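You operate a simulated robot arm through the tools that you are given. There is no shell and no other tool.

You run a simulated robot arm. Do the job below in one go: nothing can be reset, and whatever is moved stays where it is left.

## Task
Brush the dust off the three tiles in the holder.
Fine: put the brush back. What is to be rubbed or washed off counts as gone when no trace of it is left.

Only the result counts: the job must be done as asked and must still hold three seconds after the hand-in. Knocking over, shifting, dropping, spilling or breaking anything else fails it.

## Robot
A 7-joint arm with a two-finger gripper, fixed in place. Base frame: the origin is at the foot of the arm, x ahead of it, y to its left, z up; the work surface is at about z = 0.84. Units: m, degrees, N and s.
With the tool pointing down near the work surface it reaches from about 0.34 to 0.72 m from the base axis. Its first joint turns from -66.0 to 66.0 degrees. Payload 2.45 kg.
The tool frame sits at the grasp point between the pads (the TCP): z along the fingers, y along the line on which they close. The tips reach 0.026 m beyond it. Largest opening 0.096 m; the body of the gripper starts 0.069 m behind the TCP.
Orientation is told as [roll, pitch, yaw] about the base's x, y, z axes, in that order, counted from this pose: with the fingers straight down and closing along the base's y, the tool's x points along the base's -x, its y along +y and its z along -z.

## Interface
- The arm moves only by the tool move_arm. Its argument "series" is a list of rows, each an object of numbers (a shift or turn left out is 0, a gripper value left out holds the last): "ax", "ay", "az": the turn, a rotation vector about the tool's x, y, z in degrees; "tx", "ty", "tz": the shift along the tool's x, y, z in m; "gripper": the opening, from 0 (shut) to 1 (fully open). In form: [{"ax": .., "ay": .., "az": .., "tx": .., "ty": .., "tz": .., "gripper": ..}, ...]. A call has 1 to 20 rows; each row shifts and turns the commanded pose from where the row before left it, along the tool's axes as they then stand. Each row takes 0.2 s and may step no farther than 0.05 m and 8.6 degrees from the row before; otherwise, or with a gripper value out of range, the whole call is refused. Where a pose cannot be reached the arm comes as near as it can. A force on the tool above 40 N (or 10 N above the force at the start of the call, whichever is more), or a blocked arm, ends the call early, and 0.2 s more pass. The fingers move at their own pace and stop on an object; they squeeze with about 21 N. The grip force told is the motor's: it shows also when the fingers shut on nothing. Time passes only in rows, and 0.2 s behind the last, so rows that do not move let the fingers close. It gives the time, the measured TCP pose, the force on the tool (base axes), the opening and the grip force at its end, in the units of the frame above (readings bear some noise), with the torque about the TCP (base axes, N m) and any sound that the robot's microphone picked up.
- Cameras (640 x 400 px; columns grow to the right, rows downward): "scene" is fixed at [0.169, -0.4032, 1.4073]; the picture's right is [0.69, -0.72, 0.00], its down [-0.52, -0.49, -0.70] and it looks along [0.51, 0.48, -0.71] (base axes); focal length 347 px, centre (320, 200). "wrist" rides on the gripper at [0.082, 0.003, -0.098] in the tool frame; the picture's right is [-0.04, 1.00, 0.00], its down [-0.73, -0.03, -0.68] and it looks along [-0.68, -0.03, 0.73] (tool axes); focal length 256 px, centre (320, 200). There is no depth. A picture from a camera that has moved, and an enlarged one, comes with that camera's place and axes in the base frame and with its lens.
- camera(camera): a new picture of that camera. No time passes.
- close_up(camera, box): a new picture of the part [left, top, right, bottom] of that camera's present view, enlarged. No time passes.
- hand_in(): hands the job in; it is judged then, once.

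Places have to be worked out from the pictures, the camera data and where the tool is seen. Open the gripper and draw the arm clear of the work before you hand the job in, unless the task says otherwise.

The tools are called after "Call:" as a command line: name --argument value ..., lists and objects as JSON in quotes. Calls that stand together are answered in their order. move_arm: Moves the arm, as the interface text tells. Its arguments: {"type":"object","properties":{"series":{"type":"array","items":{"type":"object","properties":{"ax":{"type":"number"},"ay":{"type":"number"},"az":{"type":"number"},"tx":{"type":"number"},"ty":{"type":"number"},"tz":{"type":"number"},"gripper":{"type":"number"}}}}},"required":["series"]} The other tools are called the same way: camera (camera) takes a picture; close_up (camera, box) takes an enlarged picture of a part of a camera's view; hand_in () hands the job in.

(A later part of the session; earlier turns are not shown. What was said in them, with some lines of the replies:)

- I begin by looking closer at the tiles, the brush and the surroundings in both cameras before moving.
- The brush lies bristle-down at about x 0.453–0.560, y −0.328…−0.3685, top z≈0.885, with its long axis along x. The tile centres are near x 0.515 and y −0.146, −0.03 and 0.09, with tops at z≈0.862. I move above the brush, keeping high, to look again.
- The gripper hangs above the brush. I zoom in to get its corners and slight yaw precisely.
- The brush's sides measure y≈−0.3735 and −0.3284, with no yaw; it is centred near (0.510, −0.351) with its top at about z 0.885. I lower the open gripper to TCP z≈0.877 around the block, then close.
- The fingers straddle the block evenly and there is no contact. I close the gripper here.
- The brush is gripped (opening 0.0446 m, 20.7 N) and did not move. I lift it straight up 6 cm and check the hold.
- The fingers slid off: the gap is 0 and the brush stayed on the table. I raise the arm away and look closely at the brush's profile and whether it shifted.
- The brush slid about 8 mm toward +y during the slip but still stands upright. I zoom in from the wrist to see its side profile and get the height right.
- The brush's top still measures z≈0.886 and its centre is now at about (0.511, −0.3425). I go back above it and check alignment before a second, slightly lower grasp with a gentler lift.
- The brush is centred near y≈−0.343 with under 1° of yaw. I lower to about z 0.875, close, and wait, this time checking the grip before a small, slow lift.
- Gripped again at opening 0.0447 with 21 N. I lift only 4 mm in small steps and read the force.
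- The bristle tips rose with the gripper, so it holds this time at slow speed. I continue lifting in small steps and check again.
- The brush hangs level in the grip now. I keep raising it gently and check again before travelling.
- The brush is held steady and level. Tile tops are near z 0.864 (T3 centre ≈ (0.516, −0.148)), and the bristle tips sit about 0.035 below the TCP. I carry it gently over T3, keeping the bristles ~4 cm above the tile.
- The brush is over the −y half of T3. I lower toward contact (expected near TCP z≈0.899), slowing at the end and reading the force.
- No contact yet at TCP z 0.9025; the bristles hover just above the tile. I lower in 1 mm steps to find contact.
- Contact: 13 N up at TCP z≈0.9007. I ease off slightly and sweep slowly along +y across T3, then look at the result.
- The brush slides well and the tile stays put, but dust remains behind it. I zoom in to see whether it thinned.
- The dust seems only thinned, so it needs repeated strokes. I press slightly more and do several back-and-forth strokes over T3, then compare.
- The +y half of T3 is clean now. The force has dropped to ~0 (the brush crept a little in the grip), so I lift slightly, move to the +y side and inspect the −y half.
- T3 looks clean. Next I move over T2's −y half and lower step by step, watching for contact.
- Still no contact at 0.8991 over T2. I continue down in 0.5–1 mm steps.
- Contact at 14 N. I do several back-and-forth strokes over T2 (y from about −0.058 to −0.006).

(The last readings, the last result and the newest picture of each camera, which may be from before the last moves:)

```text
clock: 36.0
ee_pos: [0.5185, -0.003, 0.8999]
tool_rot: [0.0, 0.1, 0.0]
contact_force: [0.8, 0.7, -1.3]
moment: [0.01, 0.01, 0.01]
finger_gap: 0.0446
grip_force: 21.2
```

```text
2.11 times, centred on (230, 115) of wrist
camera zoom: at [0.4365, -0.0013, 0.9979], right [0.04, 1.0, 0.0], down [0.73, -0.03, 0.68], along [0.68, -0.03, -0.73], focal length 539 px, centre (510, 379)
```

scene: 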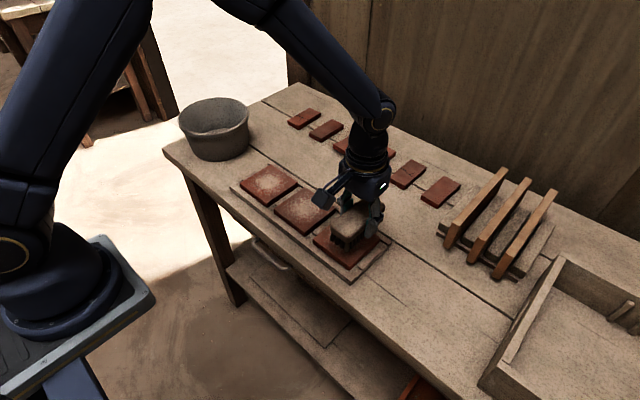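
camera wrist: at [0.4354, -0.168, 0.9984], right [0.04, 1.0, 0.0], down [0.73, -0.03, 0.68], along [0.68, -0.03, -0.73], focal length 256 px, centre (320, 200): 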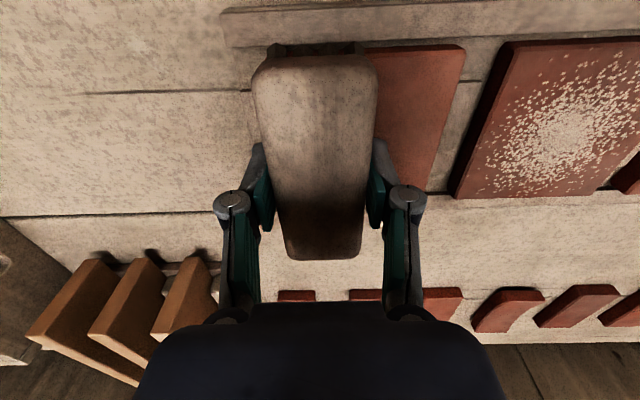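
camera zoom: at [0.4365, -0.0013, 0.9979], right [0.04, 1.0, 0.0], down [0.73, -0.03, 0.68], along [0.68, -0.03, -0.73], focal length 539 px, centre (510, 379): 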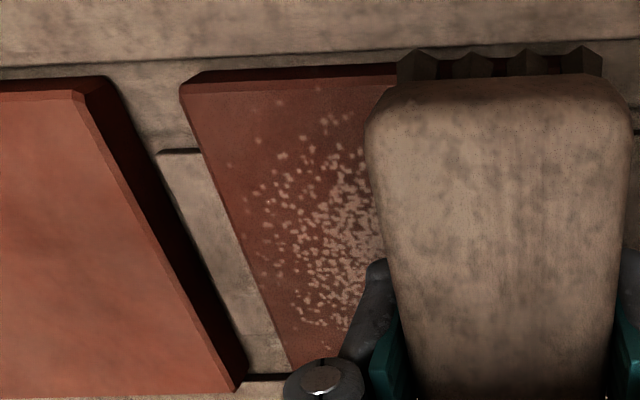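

T2's dust is thinned but the contact was lost (force ≈ 0) as the brush crept in the grip. I press down again here in small steps until contact returns.

Call:
move_arm --series '[{"tz": 0.0007}, {"tz": 0.0007}, {}]'

```text
clock: 36.8
ee_pos: [0.5186, -0.0032, 0.8986]
tool_rot: [0.1, 0.0, 0.1]
contact_force: [-4.1, -0.5, 20.2]
moment: [0.01, 0.09, 0.0]
finger_gap: 0.0449
grip_force: 20.9
```

Contact is back at 20 N. I sweep toward −y across T2 and check the remaining force and dust at the end.

Call:
move_arm --series '[{"ty": -0.004}, {"ty": -0.008}, {"ty": -0.008}, {"ty": -0.008}, {"ty": -0.008}, {"ty": -0.008}, {"ty": -0.008}, {"ty": -0.003}, {}]'

Call:
close_up --camera "scene" --box '[250, 160, 360, 250]'

Call:
close_up --camera "wrist" --box '[310, 20, 510, 210]'

```text
clock: 38.8
ee_pos: [0.5177, -0.0593, 0.8976]
tool_rot: [0.0, 0.0, 0.2]
contact_force: [-1.6, 5.6, 12.5]
moment: [0.11, 0.13, 0.01]
finger_gap: 0.0445
grip_force: 21.3
```

```text
4.44 times, centred on (305, 205) of scene
camera zoom: at [0.1688, -0.4031, 1.4074], right [0.69, -0.72, 0.0], down [-0.52, -0.49, -0.7], along [0.51, 0.48, -0.71], focal length 1541 px, centre (387, 178)
```

zoom: 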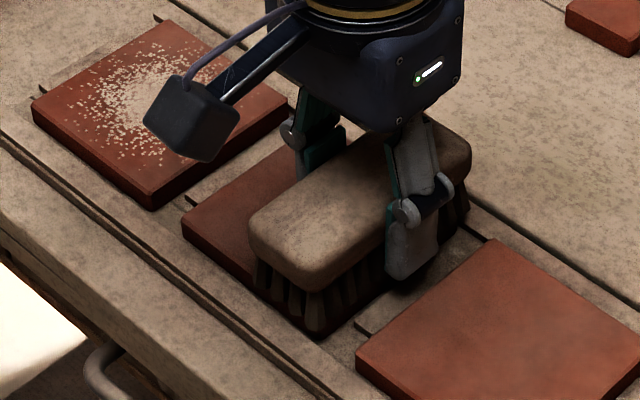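

```text
2.11 times, centred on (410, 115) of wrist
camera zoom: at [0.4362, -0.0569, 0.9958], right [0.04, 1.0, 0.0], down [0.73, -0.03, 0.68], along [0.68, -0.03, -0.73], focal length 539 px, centre (130, 379)
```

zoom: 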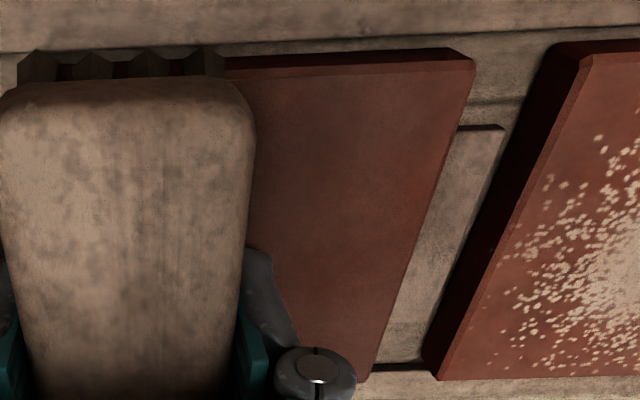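

The visible part of T2 is clean now with contact holding at 12.5 N. I do one more pair of strokes over T2, then lift and inspect.

Call:
move_arm --series '[{"ty": 0.004}, {"ty": 0.008}, {"ty": 0.009}, {"ty": 0.009}, {"ty": 0.009}, {"ty": 0.008}, {"ty": 0.008}, {}]'

Call:
close_up --camera "scene" --box '[250, 160, 360, 250]'

Call:
close_up --camera "wrist" --box '[130, 20, 330, 210]'

```text
clock: 40.6
ee_pos: [0.5176, -0.004, 0.8965]
tool_rot: [-0.1, 0.0, 0.1]
contact_force: [1.7, -2.0, 5.7]
moment: [-0.15, -0.23, -0.04]
finger_gap: 0.0447
grip_force: 21.2
```

```text
4.44 times, centred on (305, 205) of scene
camera zoom: at [0.169, -0.4033, 1.4073], right [0.69, -0.72, 0.0], down [-0.52, -0.49, -0.7], along [0.51, 0.48, -0.71], focal length 1541 px, centre (387, 178)
```

zoom: 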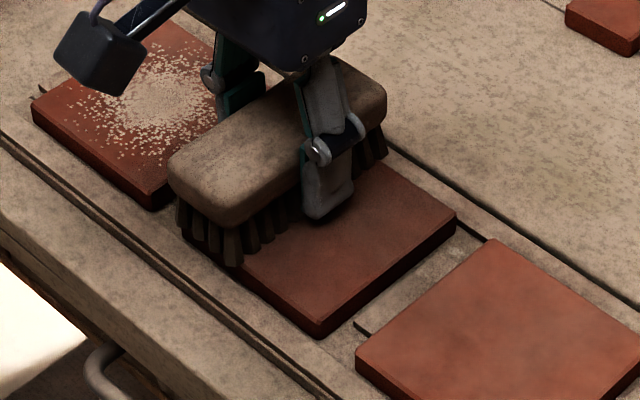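

```text
2.11 times, centred on (230, 115) of wrist
camera zoom: at [0.4365, -0.0022, 0.9956], right [0.04, 1.0, 0.0], down [0.73, -0.03, 0.68], along [0.68, -0.03, -0.73], focal length 539 px, centre (510, 379)
```

zoom: 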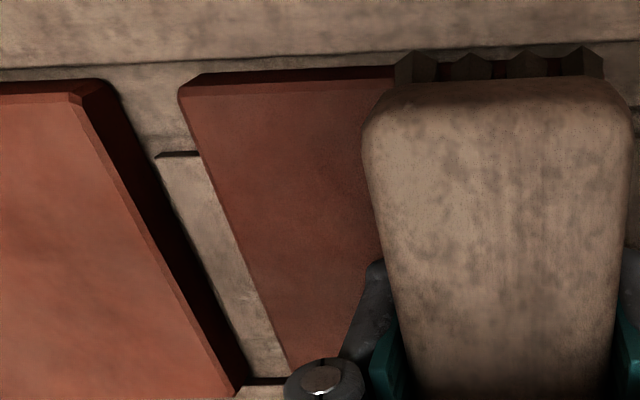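

T2 looks clean on both halves. I lift 1 cm, move over T1's −y half and lower back nearly to contact.

Call:
move_arm --series '[{"tz": -0.004}, {"tz": -0.006, "ty": 0.004}, {"ty": 0.01}, {"ty": 0.015}, {"ty": 0.016}, {"ty": 0.015}, {"ty": 0.008}, {"tz": 0.004}, {"tz": 0.003}, {"tz": 0.002}, {}]'

Call:
close_up --camera "scene" --box '[220, 135, 330, 225]'

```text
clock: 43.0
ee_pos: [0.5179, 0.0627, 0.8985]
tool_rot: [0.0, 0.0, -0.1]
contact_force: [0.4, 0.0, -1.3]
moment: [0.01, 0.01, 0.03]
finger_gap: 0.0444
grip_force: 21.3
```

```text
4.44 times, centred on (275, 180) of scene
camera zoom: at [0.169, -0.4032, 1.4073], right [0.69, -0.72, 0.0], down [-0.52, -0.49, -0.7], along [0.51, 0.48, -0.71], focal length 1541 px, centre (520, 289)
```

zoom: 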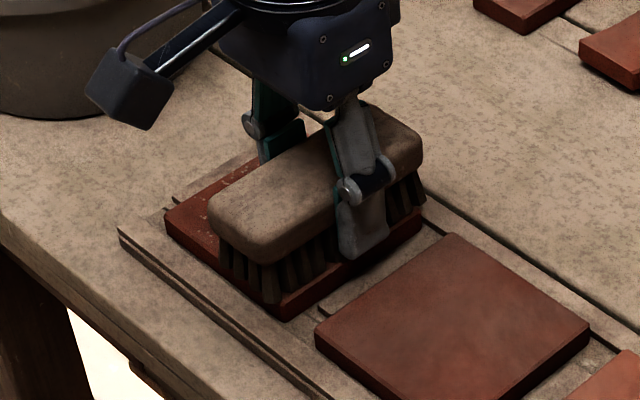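

The brush hovers just above T1 with no contact yet; the pot is well clear. I step down to contact.

Call:
move_arm --series '[{"tz": 0.0007}, {"tz": 0.0007}, {}]'

```text
clock: 43.8
ee_pos: [0.5176, 0.064, 0.897]
tool_rot: [0.1, 0.0, 0.0]
contact_force: [-0.8, -1.7, 5.8]
moment: [-0.01, 0.07, 0.01]
finger_gap: 0.0445
grip_force: 20.9
```

Contact at about 6 N. I add half a millimetre of pressure and stroke back and forth over T1 (y about 0.062 to 0.115).

Call:
move_arm --series '[{"tz": 0.0005, "ty": -0.003}, {"ty": 0.004}, {"ty": 0.008}, {"ty": 0.009}, {"ty": 0.009}, {"ty": 0.009}, {"ty": 0.009}, {"ty": 0.006}, {}, {"ty": -0.006}, {"ty": -0.009}, {"ty": -0.009}, {"ty": -0.009}, {"ty": -0.009}, {"ty": -0.008}, {"ty": -0.004}, {}]'

Call:
close_up --camera "scene" --box '[220, 135, 330, 225]'

Call:
close_up --camera "wrist" --box '[310, 20, 510, 210]'

```text
clock: 47.4
ee_pos: [0.5166, 0.0607, 0.8976]
tool_rot: [0.0, 0.0, 0.0]
contact_force: [-0.2, 0.1, 0.1]
moment: [0.01, 0.05, 0.0]
finger_gap: 0.0445
grip_force: 21.1
```

```text
4.44 times, centred on (275, 180) of scene
camera zoom: at [0.169, -0.4032, 1.4073], right [0.69, -0.72, 0.0], down [-0.52, -0.49, -0.7], along [0.51, 0.48, -0.71], focal length 1541 px, centre (520, 289)
```

zoom: 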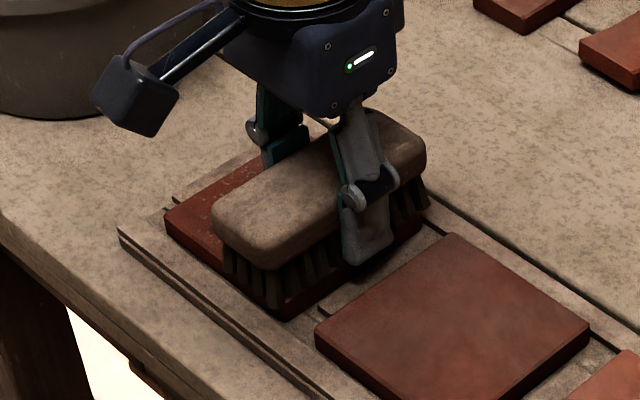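

```text
2.11 times, centred on (410, 115) of wrist
camera zoom: at [0.4361, 0.063, 0.9948], right [0.04, 1.0, 0.0], down [0.73, -0.03, 0.68], along [0.68, -0.03, -0.73], focal length 539 px, centre (130, 379)
```

zoom: 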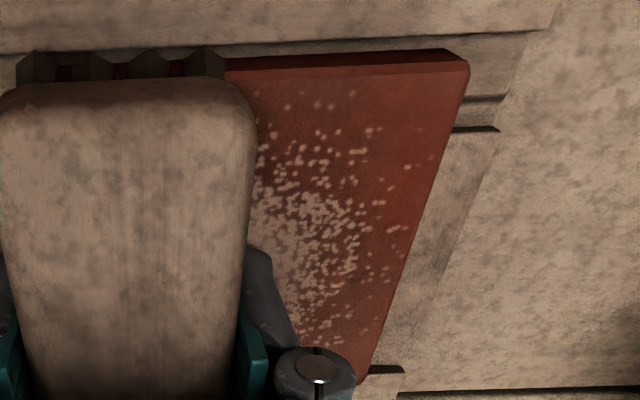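

T1's dust is thinned but contact faded again. I press down again to about 15–20 N.

Call:
move_arm --series '[{"tz": 0.0006}, {"tz": 0.0006}, {}]'

```text
clock: 48.2
ee_pos: [0.5181, 0.0595, 0.8948]
tool_rot: [0.0, -0.2, 0.0]
contact_force: [-4.2, -1.6, 18.9]
moment: [-0.02, 0.08, -0.01]
finger_gap: 0.0449
grip_force: 21.1
```

Contact is 19 N. I do a slow pass to +y and check force and dust.

Call:
move_arm --series '[{"ty": 0.004}, {"ty": 0.008}, {"ty": 0.008}, {"ty": 0.008}, {"ty": 0.008}, {"ty": 0.008}, {"ty": 0.008}, {"ty": 0.004}, {}]'

Call:
close_up --camera "scene" --box '[220, 135, 330, 225]'

Call:
close_up --camera "wrist" --box '[130, 20, 330, 210]'

```text
clock: 50.2
ee_pos: [0.517, 0.1164, 0.8948]
tool_rot: [0.0, 0.0, 0.0]
contact_force: [0.9, -6.1, 16.4]
moment: [-0.12, 0.0, 0.01]
finger_gap: 0.0443
grip_force: 20.5
```

```text
4.44 times, centred on (275, 180) of scene
camera zoom: at [0.1688, -0.4034, 1.4073], right [0.69, -0.72, 0.0], down [-0.52, -0.49, -0.7], along [0.51, 0.48, -0.71], focal length 1541 px, centre (520, 289)
```

zoom: 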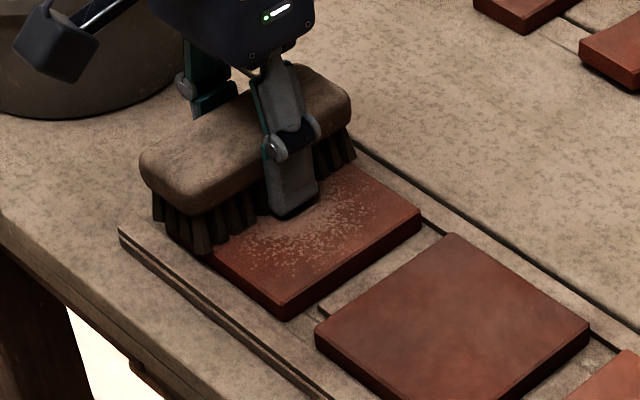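

```text
2.11 times, centred on (230, 115) of wrist
camera zoom: at [0.4352, 0.119, 0.9932], right [0.04, 1.0, 0.0], down [0.73, -0.03, 0.68], along [0.68, -0.03, -0.73], focal length 539 px, centre (510, 379)
```

zoom: 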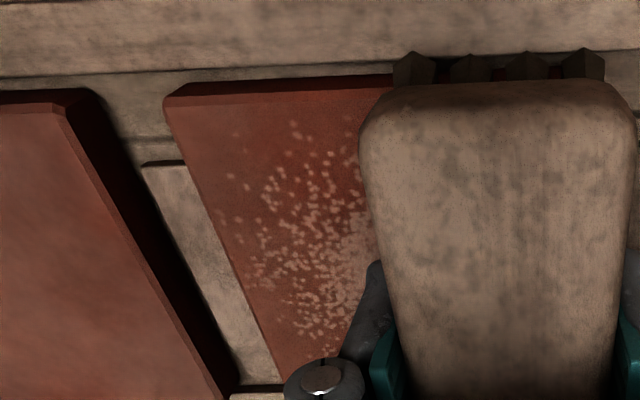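

Dust is fading stepwise with each pass and contact still holds at 16 N. I continue with another back-and-forth over T1.

Call:
move_arm --series '[{"ty": -0.004}, {"ty": -0.008}, {"ty": -0.008}, {"ty": -0.008}, {"ty": -0.008}, {"ty": -0.008}, {"ty": -0.008}, {"ty": -0.004}, {}]'

Call:
close_up --camera "wrist" --box '[310, 20, 510, 210]'

```text
clock: 52.2
ee_pos: [0.5166, 0.0597, 0.8945]
tool_rot: [0.1, 0.1, 0.0]
contact_force: [0.3, 0.7, 0.7]
moment: [0.08, -0.13, -0.03]
finger_gap: 0.0444
grip_force: 21.2
```

```text
2.11 times, centred on (410, 115) of wrist
camera zoom: at [0.4354, 0.0624, 0.9933], right [0.04, 1.0, 0.0], down [0.73, -0.03, 0.68], along [0.68, -0.03, -0.73], focal length 539 px, centre (130, 379)
```

zoom: 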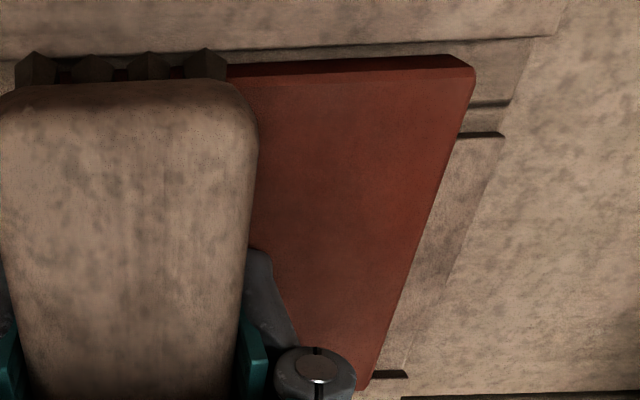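

The +y half of T1 is clean. Contact faded again, so I press down a touch and make another pass to +y to finish the −y half.

Call:
move_arm --series '[{"tz": 0.0005}, {"tz": 0.0005}, {}]'

```text
clock: 53.0
ee_pos: [0.5171, 0.0603, 0.8949]
tool_rot: [0.0, 0.0, 0.0]
contact_force: [-6.1, -2.4, 15.5]
moment: [-0.04, 0.31, 0.0]
finger_gap: 0.0446
grip_force: 20.8
```

Contact is 15.5 N. I sweep to +y and inspect the −y half.

Call:
move_arm --series '[{"ty": 0.004}, {"ty": 0.008}, {"ty": 0.008}, {"ty": 0.008}, {"ty": 0.008}, {"ty": 0.008}, {"ty": 0.008}, {"ty": 0.004}, {}]'

Call:
close_up --camera "wrist" --box '[130, 20, 330, 210]'

Call:
close_up --camera "scene" --box '[220, 135, 330, 225]'

```text
clock: 55.0
ee_pos: [0.5154, 0.1175, 0.8954]
tool_rot: [-0.1, 0.0, 0.0]
contact_force: [1.4, -5.1, 10.7]
moment: [-0.08, -0.14, -0.03]
finger_gap: 0.0445
grip_force: 20.7
```

```text
2.11 times, centred on (230, 115) of wrist
camera zoom: at [0.4355, 0.1196, 0.9928], right [0.04, 1.0, 0.0], down [0.73, -0.03, 0.68], along [0.68, -0.03, -0.73], focal length 539 px, centre (510, 379)
```

zoom: 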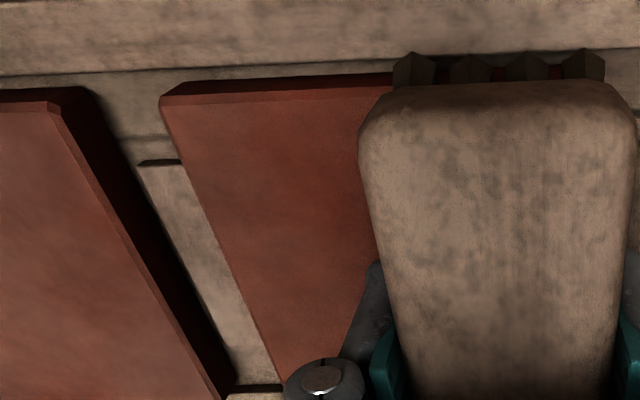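

```text
4.44 times, centred on (275, 180) of scene
camera zoom: at [0.1689, -0.4034, 1.4073], right [0.69, -0.72, 0.0], down [-0.52, -0.49, -0.7], along [0.51, 0.48, -0.71], focal length 1541 px, centre (520, 289)
```

zoom: 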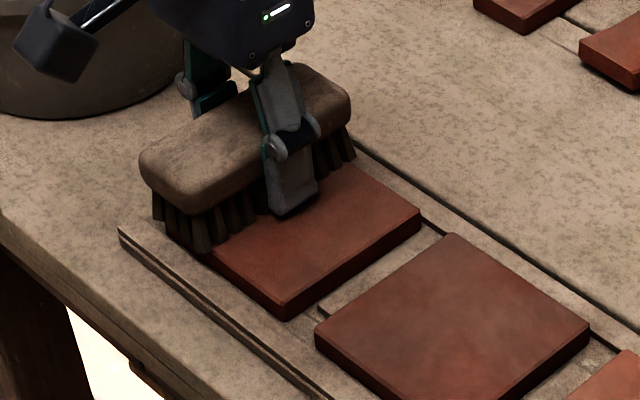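

T1 now looks clean as well. I make one extra pass back over T1 for certainty, then lift gently.

Call:
move_arm --series '[{"tz": 0.0003, "ty": -0.004}, {"ty": -0.008}, {"ty": -0.008}, {"ty": -0.008}, {"ty": -0.008}, {"ty": -0.008}, {"ty": -0.008}, {"ty": -0.004}, {}, {"tz": -0.003}, {"tz": -0.005}, {"tz": -0.008}, {"tz": -0.01}, {"tz": -0.01}, {"tz": -0.006}, {}]'

Call:
camera --camera "scene"

Call:
camera --camera "wrist"

```text
clock: 58.4
ee_pos: [0.5168, 0.0608, 0.9365]
tool_rot: [0.0, 0.1, -0.1]
contact_force: [0.2, -0.2, -1.3]
moment: [-0.01, -0.03, 0.02]
finger_gap: 0.0441
grip_force: 20.5
```

```text
taken
```

scene: 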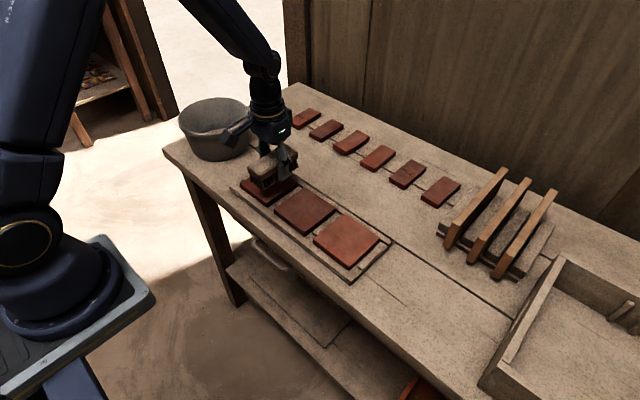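

```text
taken
camera wrist: at [0.4362, 0.0636, 1.0344], right [0.04, 1.0, 0.0], down [0.73, -0.03, 0.68], along [0.68, -0.03, -0.73], focal length 256 px, centre (320, 200)
```

wrist: 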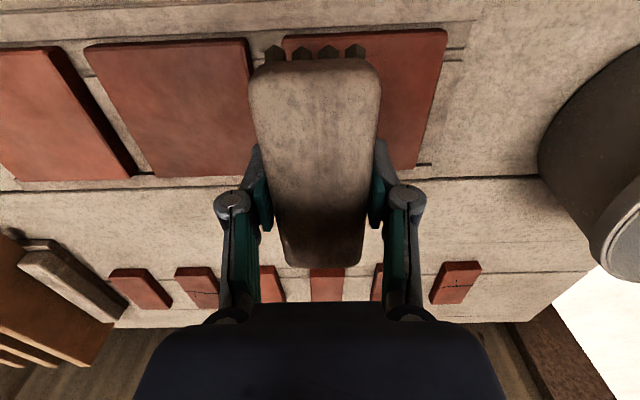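

All three look clean. I zoom in strongly on T3 and T2 for faint residues and tile edges.

Call:
close_up --camera "scene" --box '[308, 208, 384, 274]'

Call:
close_up --camera "scene" --box '[268, 180, 344, 240]'

Call:
close_up --camera "wrist" --box '[80, 25, 260, 190]'

Call:
close_up --camera "wrist" --box '[0, 30, 140, 190]'

```text
6.06 times, centred on (346, 241) of scene
camera zoom: at [0.169, -0.4032, 1.4073], right [0.69, -0.72, 0.0], down [-0.52, -0.49, -0.7], along [0.51, 0.48, -0.71], focal length 2102 px, centre (162, -48)
```

zoom: 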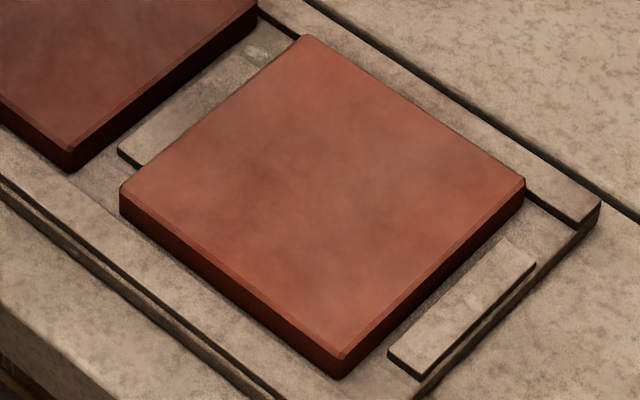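

```text
6.67 times, centred on (306, 210) of scene
camera zoom: at [0.169, -0.4032, 1.4073], right [0.69, -0.72, 0.0], down [-0.52, -0.49, -0.7], along [0.51, 0.48, -0.71], focal length 2312 px, centre (413, 133)
```

zoom: 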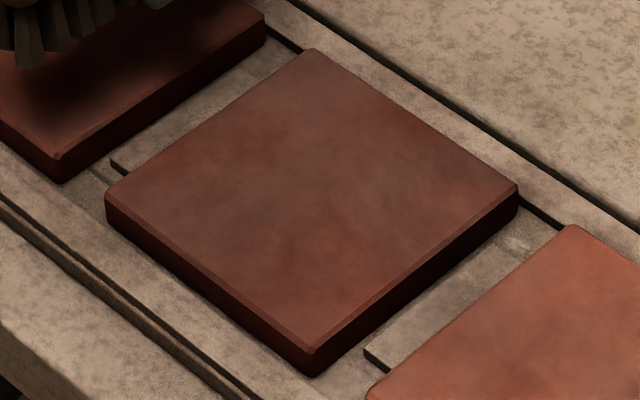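

```text
2.42 times, centred on (170, 108) of wrist
camera zoom: at [0.4362, 0.0636, 1.0344], right [0.04, 1.0, 0.0], down [0.73, -0.03, 0.68], along [0.68, -0.03, -0.73], focal length 621 px, centre (684, 424)
```

zoom: 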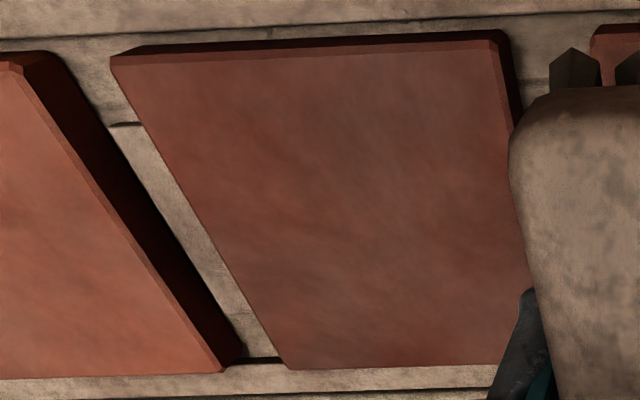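

```text
2.50 times, centred on (70, 110) of wrist
camera zoom: at [0.4362, 0.0636, 1.0344], right [0.04, 1.0, 0.0], down [0.73, -0.03, 0.68], along [0.68, -0.03, -0.73], focal length 640 px, centre (945, 425)
```

zoom: 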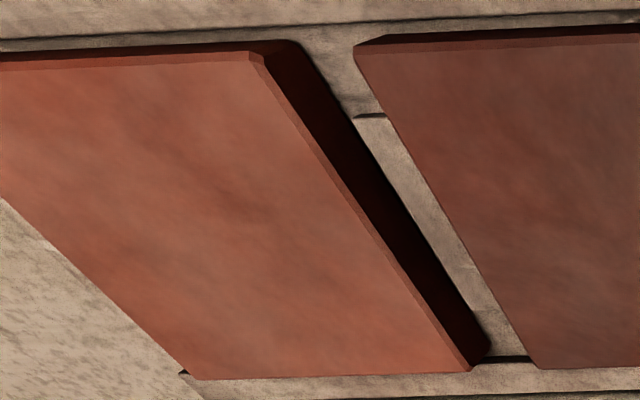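

No specks are visible on any tile. For certainty that no faint trace remains, I give T2 and T3 one further firm pass each, starting with moving over T2's +y half.

Call:
move_arm --series '[{"ty": -0.005}, {"ty": -0.012}, {"ty": -0.016}, {"ty": -0.016}, {"ty": -0.011}, {"ty": -0.005}, {"tz": 0.006}, {"tz": 0.01}, {"tz": 0.01}, {"tz": 0.008}, {"tz": 0.004}, {"tz": 0.002}, {}]'

```text
clock: 61.2
ee_pos: [0.5183, -0.0048, 0.8964]
tool_rot: [0.0, -0.1, 0.0]
contact_force: [-0.2, 0.7, 0.0]
moment: [-0.03, 0.03, 0.02]
finger_gap: 0.0443
grip_force: 20.8
```

No contact yet over T2; I step down gently to touch.

Call:
move_arm --series '[{"tz": 0.0007}, {"tz": 0.0006}, {}]'

```text
clock: 62.0
ee_pos: [0.518, -0.0057, 0.8936]
tool_rot: [0.0, 0.0, 0.1]
contact_force: [0.4, 0.4, -1.1]
moment: [-0.04, -0.05, 0.02]
finger_gap: 0.0442
grip_force: 21.0
```

Still no contact at 0.8936, so I check bristle and fingertip clearance above T2 before going lower.

Call:
close_up --camera "scene" --box '[260, 160, 340, 225]'

Call:
close_up --camera "wrist" --box '[200, 20, 440, 270]'

```text
6.15 times, centred on (300, 192) of scene
camera zoom: at [0.169, -0.4032, 1.4073], right [0.69, -0.72, 0.0], down [-0.52, -0.49, -0.7], along [0.51, 0.48, -0.71], focal length 2134 px, centre (443, 246)
```

zoom: 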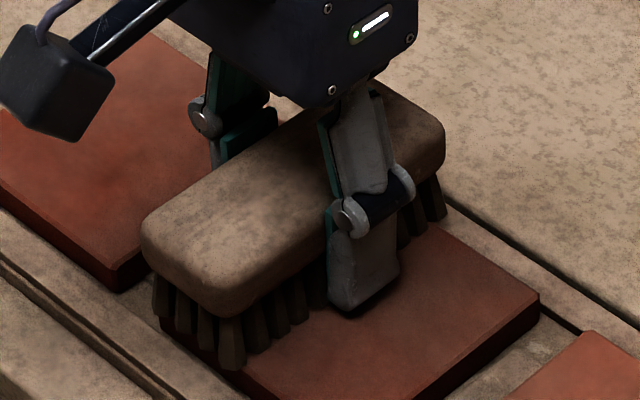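

```text
1.60 times, centred on (320, 145) of wrist
camera zoom: at [0.4368, -0.0029, 0.9925], right [0.04, 1.0, 0.0], down [0.73, -0.03, 0.68], along [0.68, -0.03, -0.73], focal length 410 px, centre (320, 288)
```

zoom: 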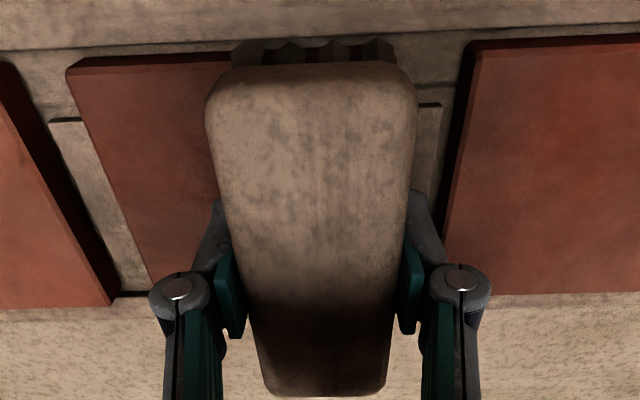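

The fingertips are still a few millimetres above the tile. I step down by another half millimetre or so to touch.

Call:
move_arm --series '[{"tz": 0.0005}, {"tz": 0.0004}, {}]'

```text
clock: 62.8
ee_pos: [0.5192, -0.005, 0.8941]
tool_rot: [0.0, 0.0, -0.1]
contact_force: [-2.4, -3.8, 7.1]
moment: [-0.07, 0.07, 0.02]
finger_gap: 0.0443
grip_force: 21.4
```

Contact at 7 N. I do one gentle pass to −y over T2 and back, then lift and go to T3.

Call:
move_arm --series '[{"ty": -0.004}, {"ty": -0.008}, {"ty": -0.008}, {"ty": -0.008}, {"ty": -0.008}, {"ty": -0.008}, {"ty": -0.008}, {"ty": -0.003}, {}]'

```text
clock: 64.8
ee_pos: [0.5185, -0.0588, 0.8931]
tool_rot: [0.0, 0.0, 0.1]
contact_force: [2.5, 6.5, 15.6]
moment: [0.11, -0.07, 0.03]
finger_gap: 0.0443
grip_force: 21.0
```

Contact held (15.6 N) through the whole pass. I lift 1 cm and move over T3's +y half.

Call:
move_arm --series '[{"tz": -0.003}, {"tz": -0.004}, {"tz": -0.003, "ty": -0.004}, {"ty": -0.01}, {"ty": -0.015}, {"ty": -0.015}, {"ty": -0.013}, {"ty": -0.006}, {"tz": 0.003}, {"tz": 0.004}, {"tz": 0.002}, {}]'

```text
clock: 67.4
ee_pos: [0.5162, -0.1222, 0.8953]
tool_rot: [0.0, 0.0, 0.0]
contact_force: [-1.3, 1.0, -1.9]
moment: [0.01, 0.0, 0.0]
finger_gap: 0.0443
grip_force: 20.7
```

Hovering over T3 without contact; I step down to touch.

Call:
move_arm --series '[{"tz": 0.0005}, {"tz": 0.0005}, {}]'

```text
clock: 68.2
ee_pos: [0.5163, -0.1224, 0.8936]
tool_rot: [0.0, 0.1, 0.0]
contact_force: [1.2, -0.4, 0.2]
moment: [-0.03, -0.04, -0.04]
finger_gap: 0.0442
grip_force: 21.2
```

Call:
move_arm --series '[{"tz": 0.0005}, {"tz": 0.0003}, {}]'

```text
clock: 69.0
ee_pos: [0.5165, -0.1219, 0.8936]
tool_rot: [0.0, 0.0, 0.1]
contact_force: [-2.4, 2.4, 11.2]
moment: [0.02, 0.11, 0.0]
finger_gap: 0.0441
grip_force: 21.0
```

Contact at 11 N on T3. I make one pass to −y and back.

Call:
move_arm --series '[{"ty": -0.004}, {"ty": -0.008}, {"ty": -0.008}, {"ty": -0.008}, {"ty": -0.008}, {"ty": -0.008}, {"ty": -0.006}, {"ty": -0.003}, {}]'

```text
clock: 71.0
ee_pos: [0.5168, -0.1754, 0.8939]
tool_rot: [0.0, 0.0, 0.1]
contact_force: [-1.5, 4.7, 13.9]
moment: [0.12, 0.01, 0.01]
finger_gap: 0.0445
grip_force: 20.9
```

Contact held through the T3 pass (14 N). I lift slowly and carry the brush away from the tiles toward its place, then inspect the tiles.

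Call:
move_arm --series '[{"tz": -0.002}, {"tz": -0.004}, {"tz": -0.007}, {"tz": -0.009}, {"tz": -0.01}, {"tz": -0.008}, {"ty": -0.006}, {"ty": -0.012}, {"ty": -0.018}, {"ty": -0.02}, {"ty": -0.02}, {"ty": -0.02}, {"ty": -0.02}, {"ty": -0.02}, {"ty": -0.018}, {"ty": -0.012}, {"ty": -0.006}, {}]'

Call:
camera --camera "scene"

Call:
close_up --camera "scene" --box '[308, 208, 384, 274]'

Call:
close_up --camera "scene" --box '[268, 180, 344, 240]'

Call:
close_up --camera "scene" --box '[234, 154, 304, 212]'

Call:
camera --camera "wrist"

```text
clock: 74.8
ee_pos: [0.5167, -0.3471, 0.9317]
tool_rot: [-0.1, 0.0, 0.1]
contact_force: [0.2, -0.2, -1.9]
moment: [-0.01, 0.0, -0.02]
finger_gap: 0.0445
grip_force: 20.7
```

```text
taken
```

scene: 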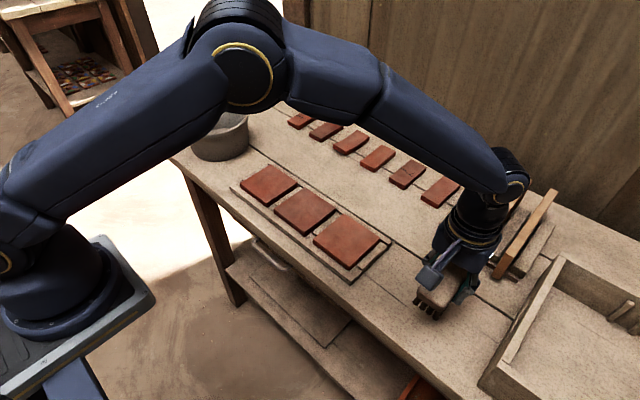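

```text
6.06 times, centred on (346, 241) of scene
camera zoom: at [0.169, -0.4033, 1.4073], right [0.69, -0.72, 0.0], down [-0.52, -0.49, -0.7], along [0.51, 0.48, -0.71], focal length 2102 px, centre (162, -48)
```

zoom: 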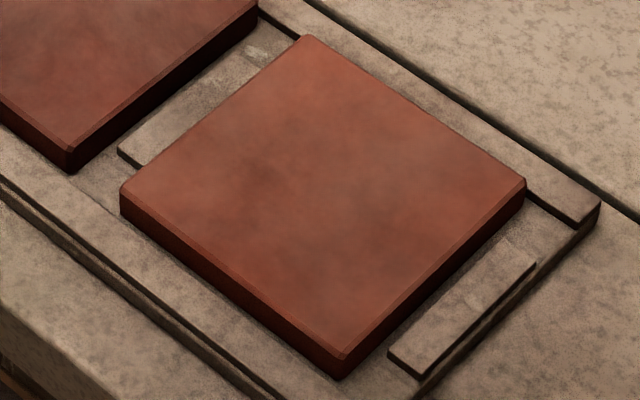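

```text
6.67 times, centred on (306, 210) of scene
camera zoom: at [0.169, -0.4033, 1.4073], right [0.69, -0.72, 0.0], down [-0.52, -0.49, -0.7], along [0.51, 0.48, -0.71], focal length 2312 px, centre (413, 133)
```

zoom: 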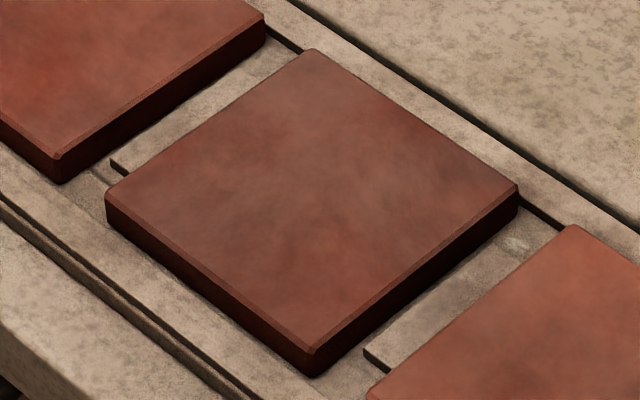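

```text
6.90 times, centred on (269, 183) of scene
camera zoom: at [0.169, -0.4033, 1.4073], right [0.69, -0.72, 0.0], down [-0.52, -0.49, -0.7], along [0.51, 0.48, -0.71], focal length 2391 px, centre (672, 317)
```

zoom: 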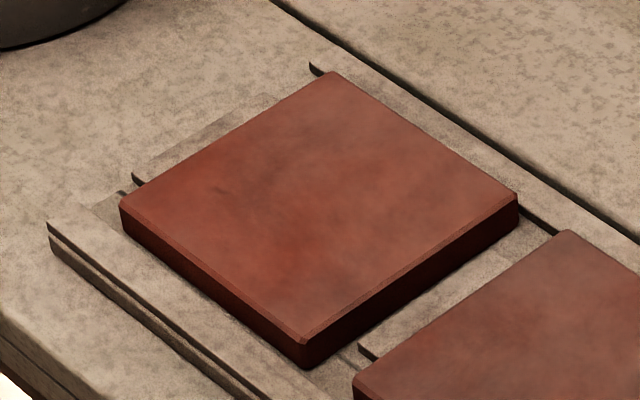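

```text
taken
camera wrist: at [0.4359, -0.3446, 1.031], right [0.04, 1.0, 0.0], down [0.73, -0.03, 0.68], along [0.68, -0.03, -0.73], focal length 256 px, centre (320, 200)
```

wrist: 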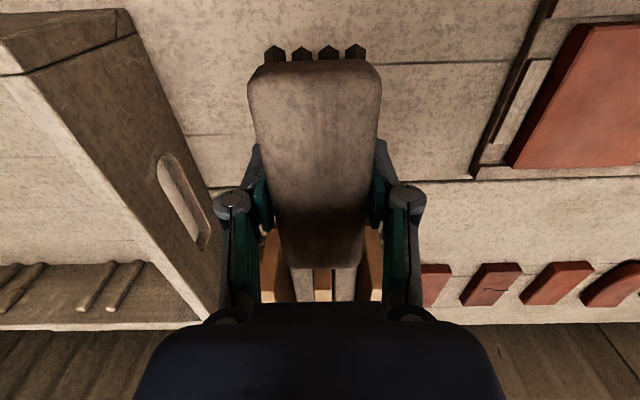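

The tiles are spotless and in place; the faint mottling is unchanged by the extra passes, so it is tile texture. The brush has crept ~7 mm up in the grip, so its bristles should touch the table near TCP z≈0.868. I align over its original spot (TCP ≈ 0.5128, −0.3505) and lower.

Call:
move_arm --series '[{"tx": 0.004, "ty": -0.0032}, {"tz": 0.006}, {"tz": 0.01}, {"tz": 0.012}, {"tz": 0.012}, {"tz": 0.01}, {"tz": 0.004}, {"tz": 0.003}, {}]'

Call:
close_up --camera "scene" --box '[370, 250, 500, 350]'

```text
clock: 76.8
ee_pos: [0.5153, -0.3505, 0.8762]
tool_rot: [0.0, 0.0, 0.0]
contact_force: [-0.2, -0.3, -1.3]
moment: [-0.02, -0.02, 0.02]
finger_gap: 0.0442
grip_force: 20.6
```

```text
4.00 times, centred on (435, 300) of scene
camera zoom: at [0.169, -0.4032, 1.4073], right [0.69, -0.72, 0.0], down [-0.52, -0.49, -0.7], along [0.51, 0.48, -0.71], focal length 1387 px, centre (-140, -200)
```

zoom: 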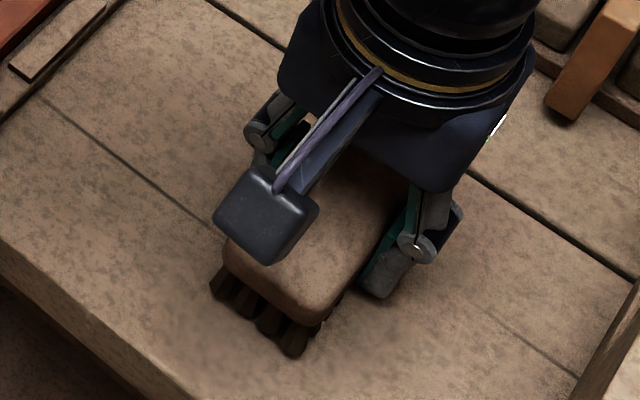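

The brush is close to the original spot; x reads about 2 mm far, so I shift 2 mm back and lower toward the table in small steps.

Call:
move_arm --series '[{"tx": 0.002}, {"tz": 0.002}, {"tz": 0.002}, {"tz": 0.0015}, {"tz": 0.001}, {}]'

```text
clock: 78.2
ee_pos: [0.5132, -0.351, 0.8691]
tool_rot: [0.0, 0.0, 0.2]
contact_force: [-0.2, 0.3, -0.7]
moment: [0.0, 0.05, -0.01]
finger_gap: 0.0441
grip_force: 20.8
```

Still no contact at z 0.8691. I continue down in half-millimetre steps.

Call:
move_arm --series '[{"tz": 0.0005}, {"tz": 0.0005}, {}]'

Call:
close_up --camera "scene" --box '[370, 250, 500, 350]'

```text
clock: 79.0
ee_pos: [0.5118, -0.3497, 0.8685]
tool_rot: [0.2, -0.1, 0.1]
contact_force: [0.0, -1.0, 0.8]
moment: [-0.03, 0.05, -0.01]
finger_gap: 0.0444
grip_force: 21.0
```

```text
4.00 times, centred on (435, 300) of scene
camera zoom: at [0.169, -0.4032, 1.4073], right [0.69, -0.72, 0.0], down [-0.52, -0.49, -0.7], along [0.51, 0.48, -0.71], focal length 1387 px, centre (-140, -200)
```

zoom: 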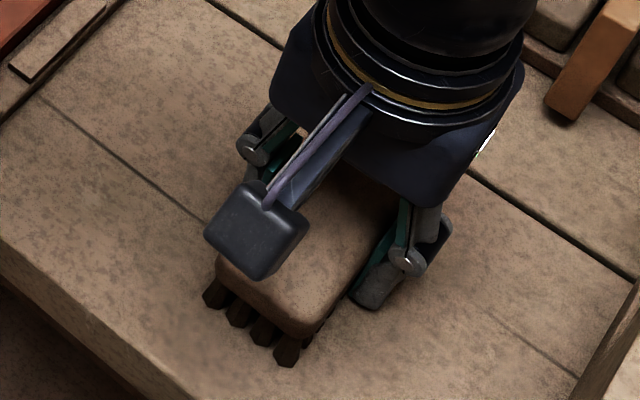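

The bristle tips now match their original picture positions within a pixel or two. I step down a little more to confirm contact before releasing.

Call:
move_arm --series '[{"tz": 0.0004}, {"tz": 0.0004}, {}]'

```text
clock: 79.8
ee_pos: [0.5118, -0.3507, 0.8689]
tool_rot: [0.0, -0.1, 0.1]
contact_force: [-0.1, 3.8, 9.0]
moment: [0.0, 0.18, -0.06]
finger_gap: 0.0443
grip_force: 20.9
```

The brush is on the table (9 N up). I open the gripper in place, then rise straight up slowly.

Call:
move_arm --series '[{"gripper": 0.55}, {"gripper": 0.7}, {"gripper": 0.9}, {"gripper": 1}, {}, {}, {}]'

Call:
close_up --camera "scene" --box '[370, 250, 500, 350]'

Call:
camera --camera "wrist"

```text
clock: 81.4
ee_pos: [0.5124, -0.3508, 0.8671]
tool_rot: [0.0, 0.0, 0.1]
contact_force: [-0.5, -0.3, -0.4]
moment: [-0.01, 0.02, -0.01]
finger_gap: 0.096
grip_force: 0.1
```

```text
4.00 times, centred on (435, 300) of scene
camera zoom: at [0.169, -0.4032, 1.4073], right [0.69, -0.72, 0.0], down [-0.52, -0.49, -0.7], along [0.51, 0.48, -0.71], focal length 1387 px, centre (-140, -200)
```

zoom: 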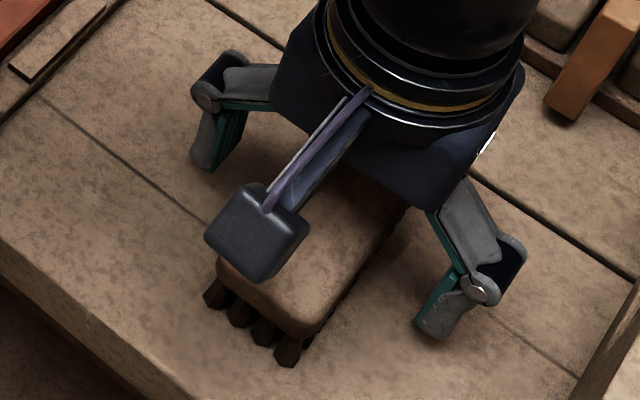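

```text
taken
camera wrist: at [0.4305, -0.3485, 0.9661], right [0.04, 1.0, 0.0], down [0.73, -0.03, 0.68], along [0.68, -0.03, -0.73], focal length 256 px, centre (320, 200)
```

wrist: 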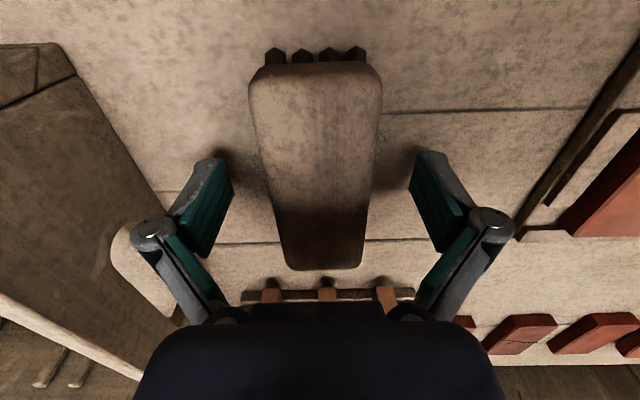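

The brush stands free between the open fingers at its old place. I rise straight up and draw the arm back clear of the work.

Call:
move_arm --series '[{"tz": -0.01}, {"tz": -0.02}, {"tz": -0.03}, {"tz": -0.035}, {"tz": -0.035}, {"tz": -0.035}, {"tz": -0.035}, {"tz": -0.035, "ty": 0.01}, {"tz": -0.03, "ty": 0.03}, {"ty": 0.035, "tx": 0.007}, {"ty": 0.035, "tx": 0.007}, {"ty": 0.035, "tx": 0.008}, {"ty": 0.035, "tx": 0.008}, {"ty": 0.035, "tx": 0.008}, {"ty": 0.03, "tx": 0.008}, {"ty": 0.012, "tx": 0.008}, {}, {}]'

Call:
camera --camera "scene"

Call:
close_up --camera "scene" --box '[370, 250, 500, 350]'

Call:
close_up --camera "scene" --box '[220, 150, 400, 290]'

Call:
camera --camera "wrist"

```text
clock: 85.2
ee_pos: [0.4568, -0.0944, 1.1322]
tool_rot: [0.0, -0.1, 0.1]
contact_force: [0.0, -0.2, -0.1]
moment: [0.01, -0.02, 0.0]
finger_gap: 0.0961
grip_force: 0.1
```

```text
taken
```

scene: 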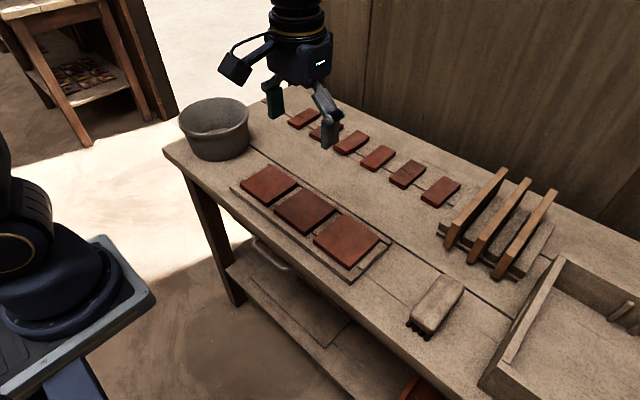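

```text
4.00 times, centred on (435, 300) of scene
camera zoom: at [0.169, -0.4032, 1.4073], right [0.69, -0.72, 0.0], down [-0.52, -0.49, -0.7], along [0.51, 0.48, -0.71], focal length 1387 px, centre (-140, -200)
```

zoom: 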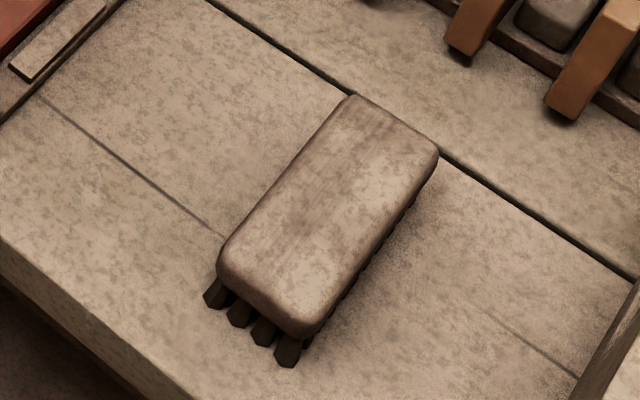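

```text
2.86 times, centred on (310, 220) of scene
camera zoom: at [0.169, -0.4032, 1.4073], right [0.69, -0.72, 0.0], down [-0.52, -0.49, -0.7], along [0.51, 0.48, -0.71], focal length 991 px, centre (349, 143)
```

zoom: 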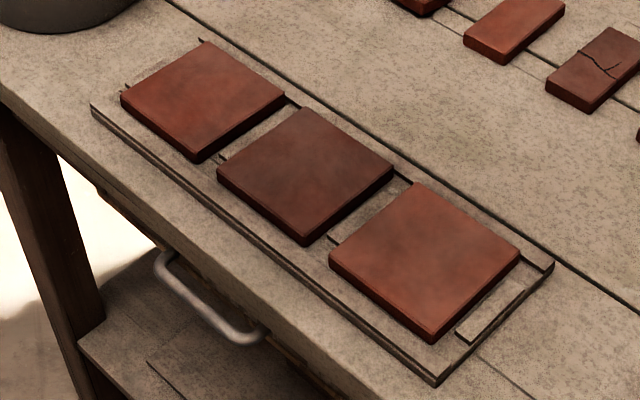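

```text
taken
camera wrist: at [0.376, -0.0913, 1.2315], right [0.04, 1.0, 0.0], down [0.73, -0.03, 0.68], along [0.68, -0.03, -0.73], focal length 256 px, centre (320, 200)
```

wrist: 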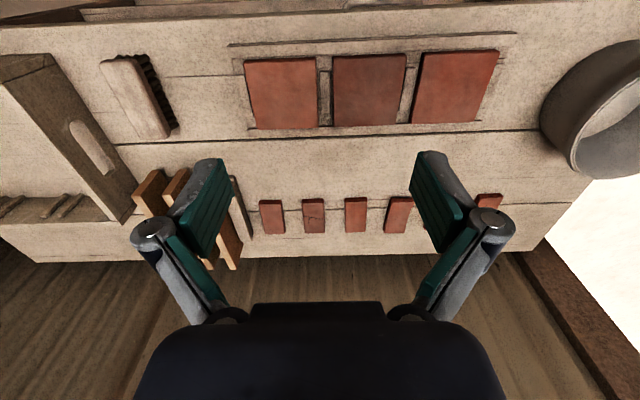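

Brush, tiles and everything else match their starting positions, and no dust shows. One last enlarged wrist view of the tiles before handing in.

Call:
close_up --camera "wrist" --box '[235, 40, 375, 140]'

Call:
close_up --camera "wrist" --box '[365, 40, 505, 140]'

```text
4.00 times, centred on (305, 90) of wrist
camera zoom: at [0.376, -0.0913, 1.2315], right [0.04, 1.0, 0.0], down [0.73, -0.03, 0.68], along [0.68, -0.03, -0.73], focal length 1024 px, centre (380, 640)
```

zoom: 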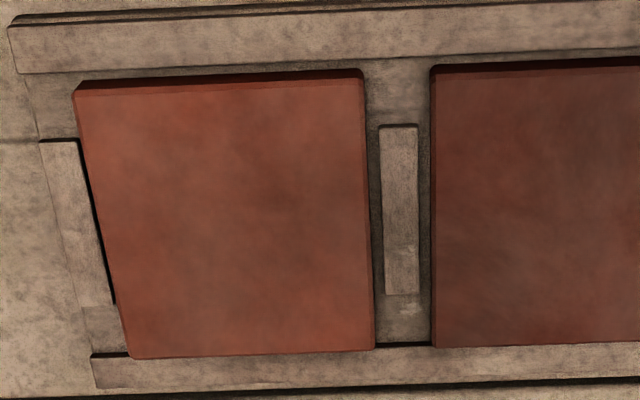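

```text
4.00 times, centred on (435, 90) of wrist
camera zoom: at [0.376, -0.0913, 1.2315], right [0.04, 1.0, 0.0], down [0.73, -0.03, 0.68], along [0.68, -0.03, -0.73], focal length 1024 px, centre (-140, 640)
```

zoom: 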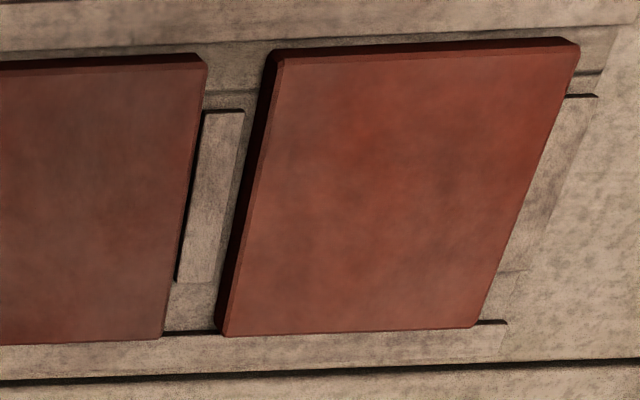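

All three tiles are free of dust, the brush is back in its place, the gripper is open and the arm is clear. I hand the job in.

Call:
hand_in

```text
The job is handed in.
```

I brushed all three tiles, and no dust shows on any of them in close-up views from both cameras. They are still in their places in the holder. The job is handed in; I have not seen the verdict.

- **Brush:** it is back bristle-down in its original spot, within a millimetre or two judging by the pictures. On my first lift the fingers slid off it. It shifted about 8 mm along the table but stayed upright, and the second, slower lift held.
- **Tiles:** the dust faded over several strokes, because the brush crept in the grip and lost pressure between strokes. I gave each tile one extra pass at the end. The faint mottling that remains did not change with that pass on the two tiles I compared, so I take it to be the tile surface and not dust.
- **Surroundings:** the pot, small tiles, slat rack and tray look unmoved. The gripper is open and the arm is clear of the work.
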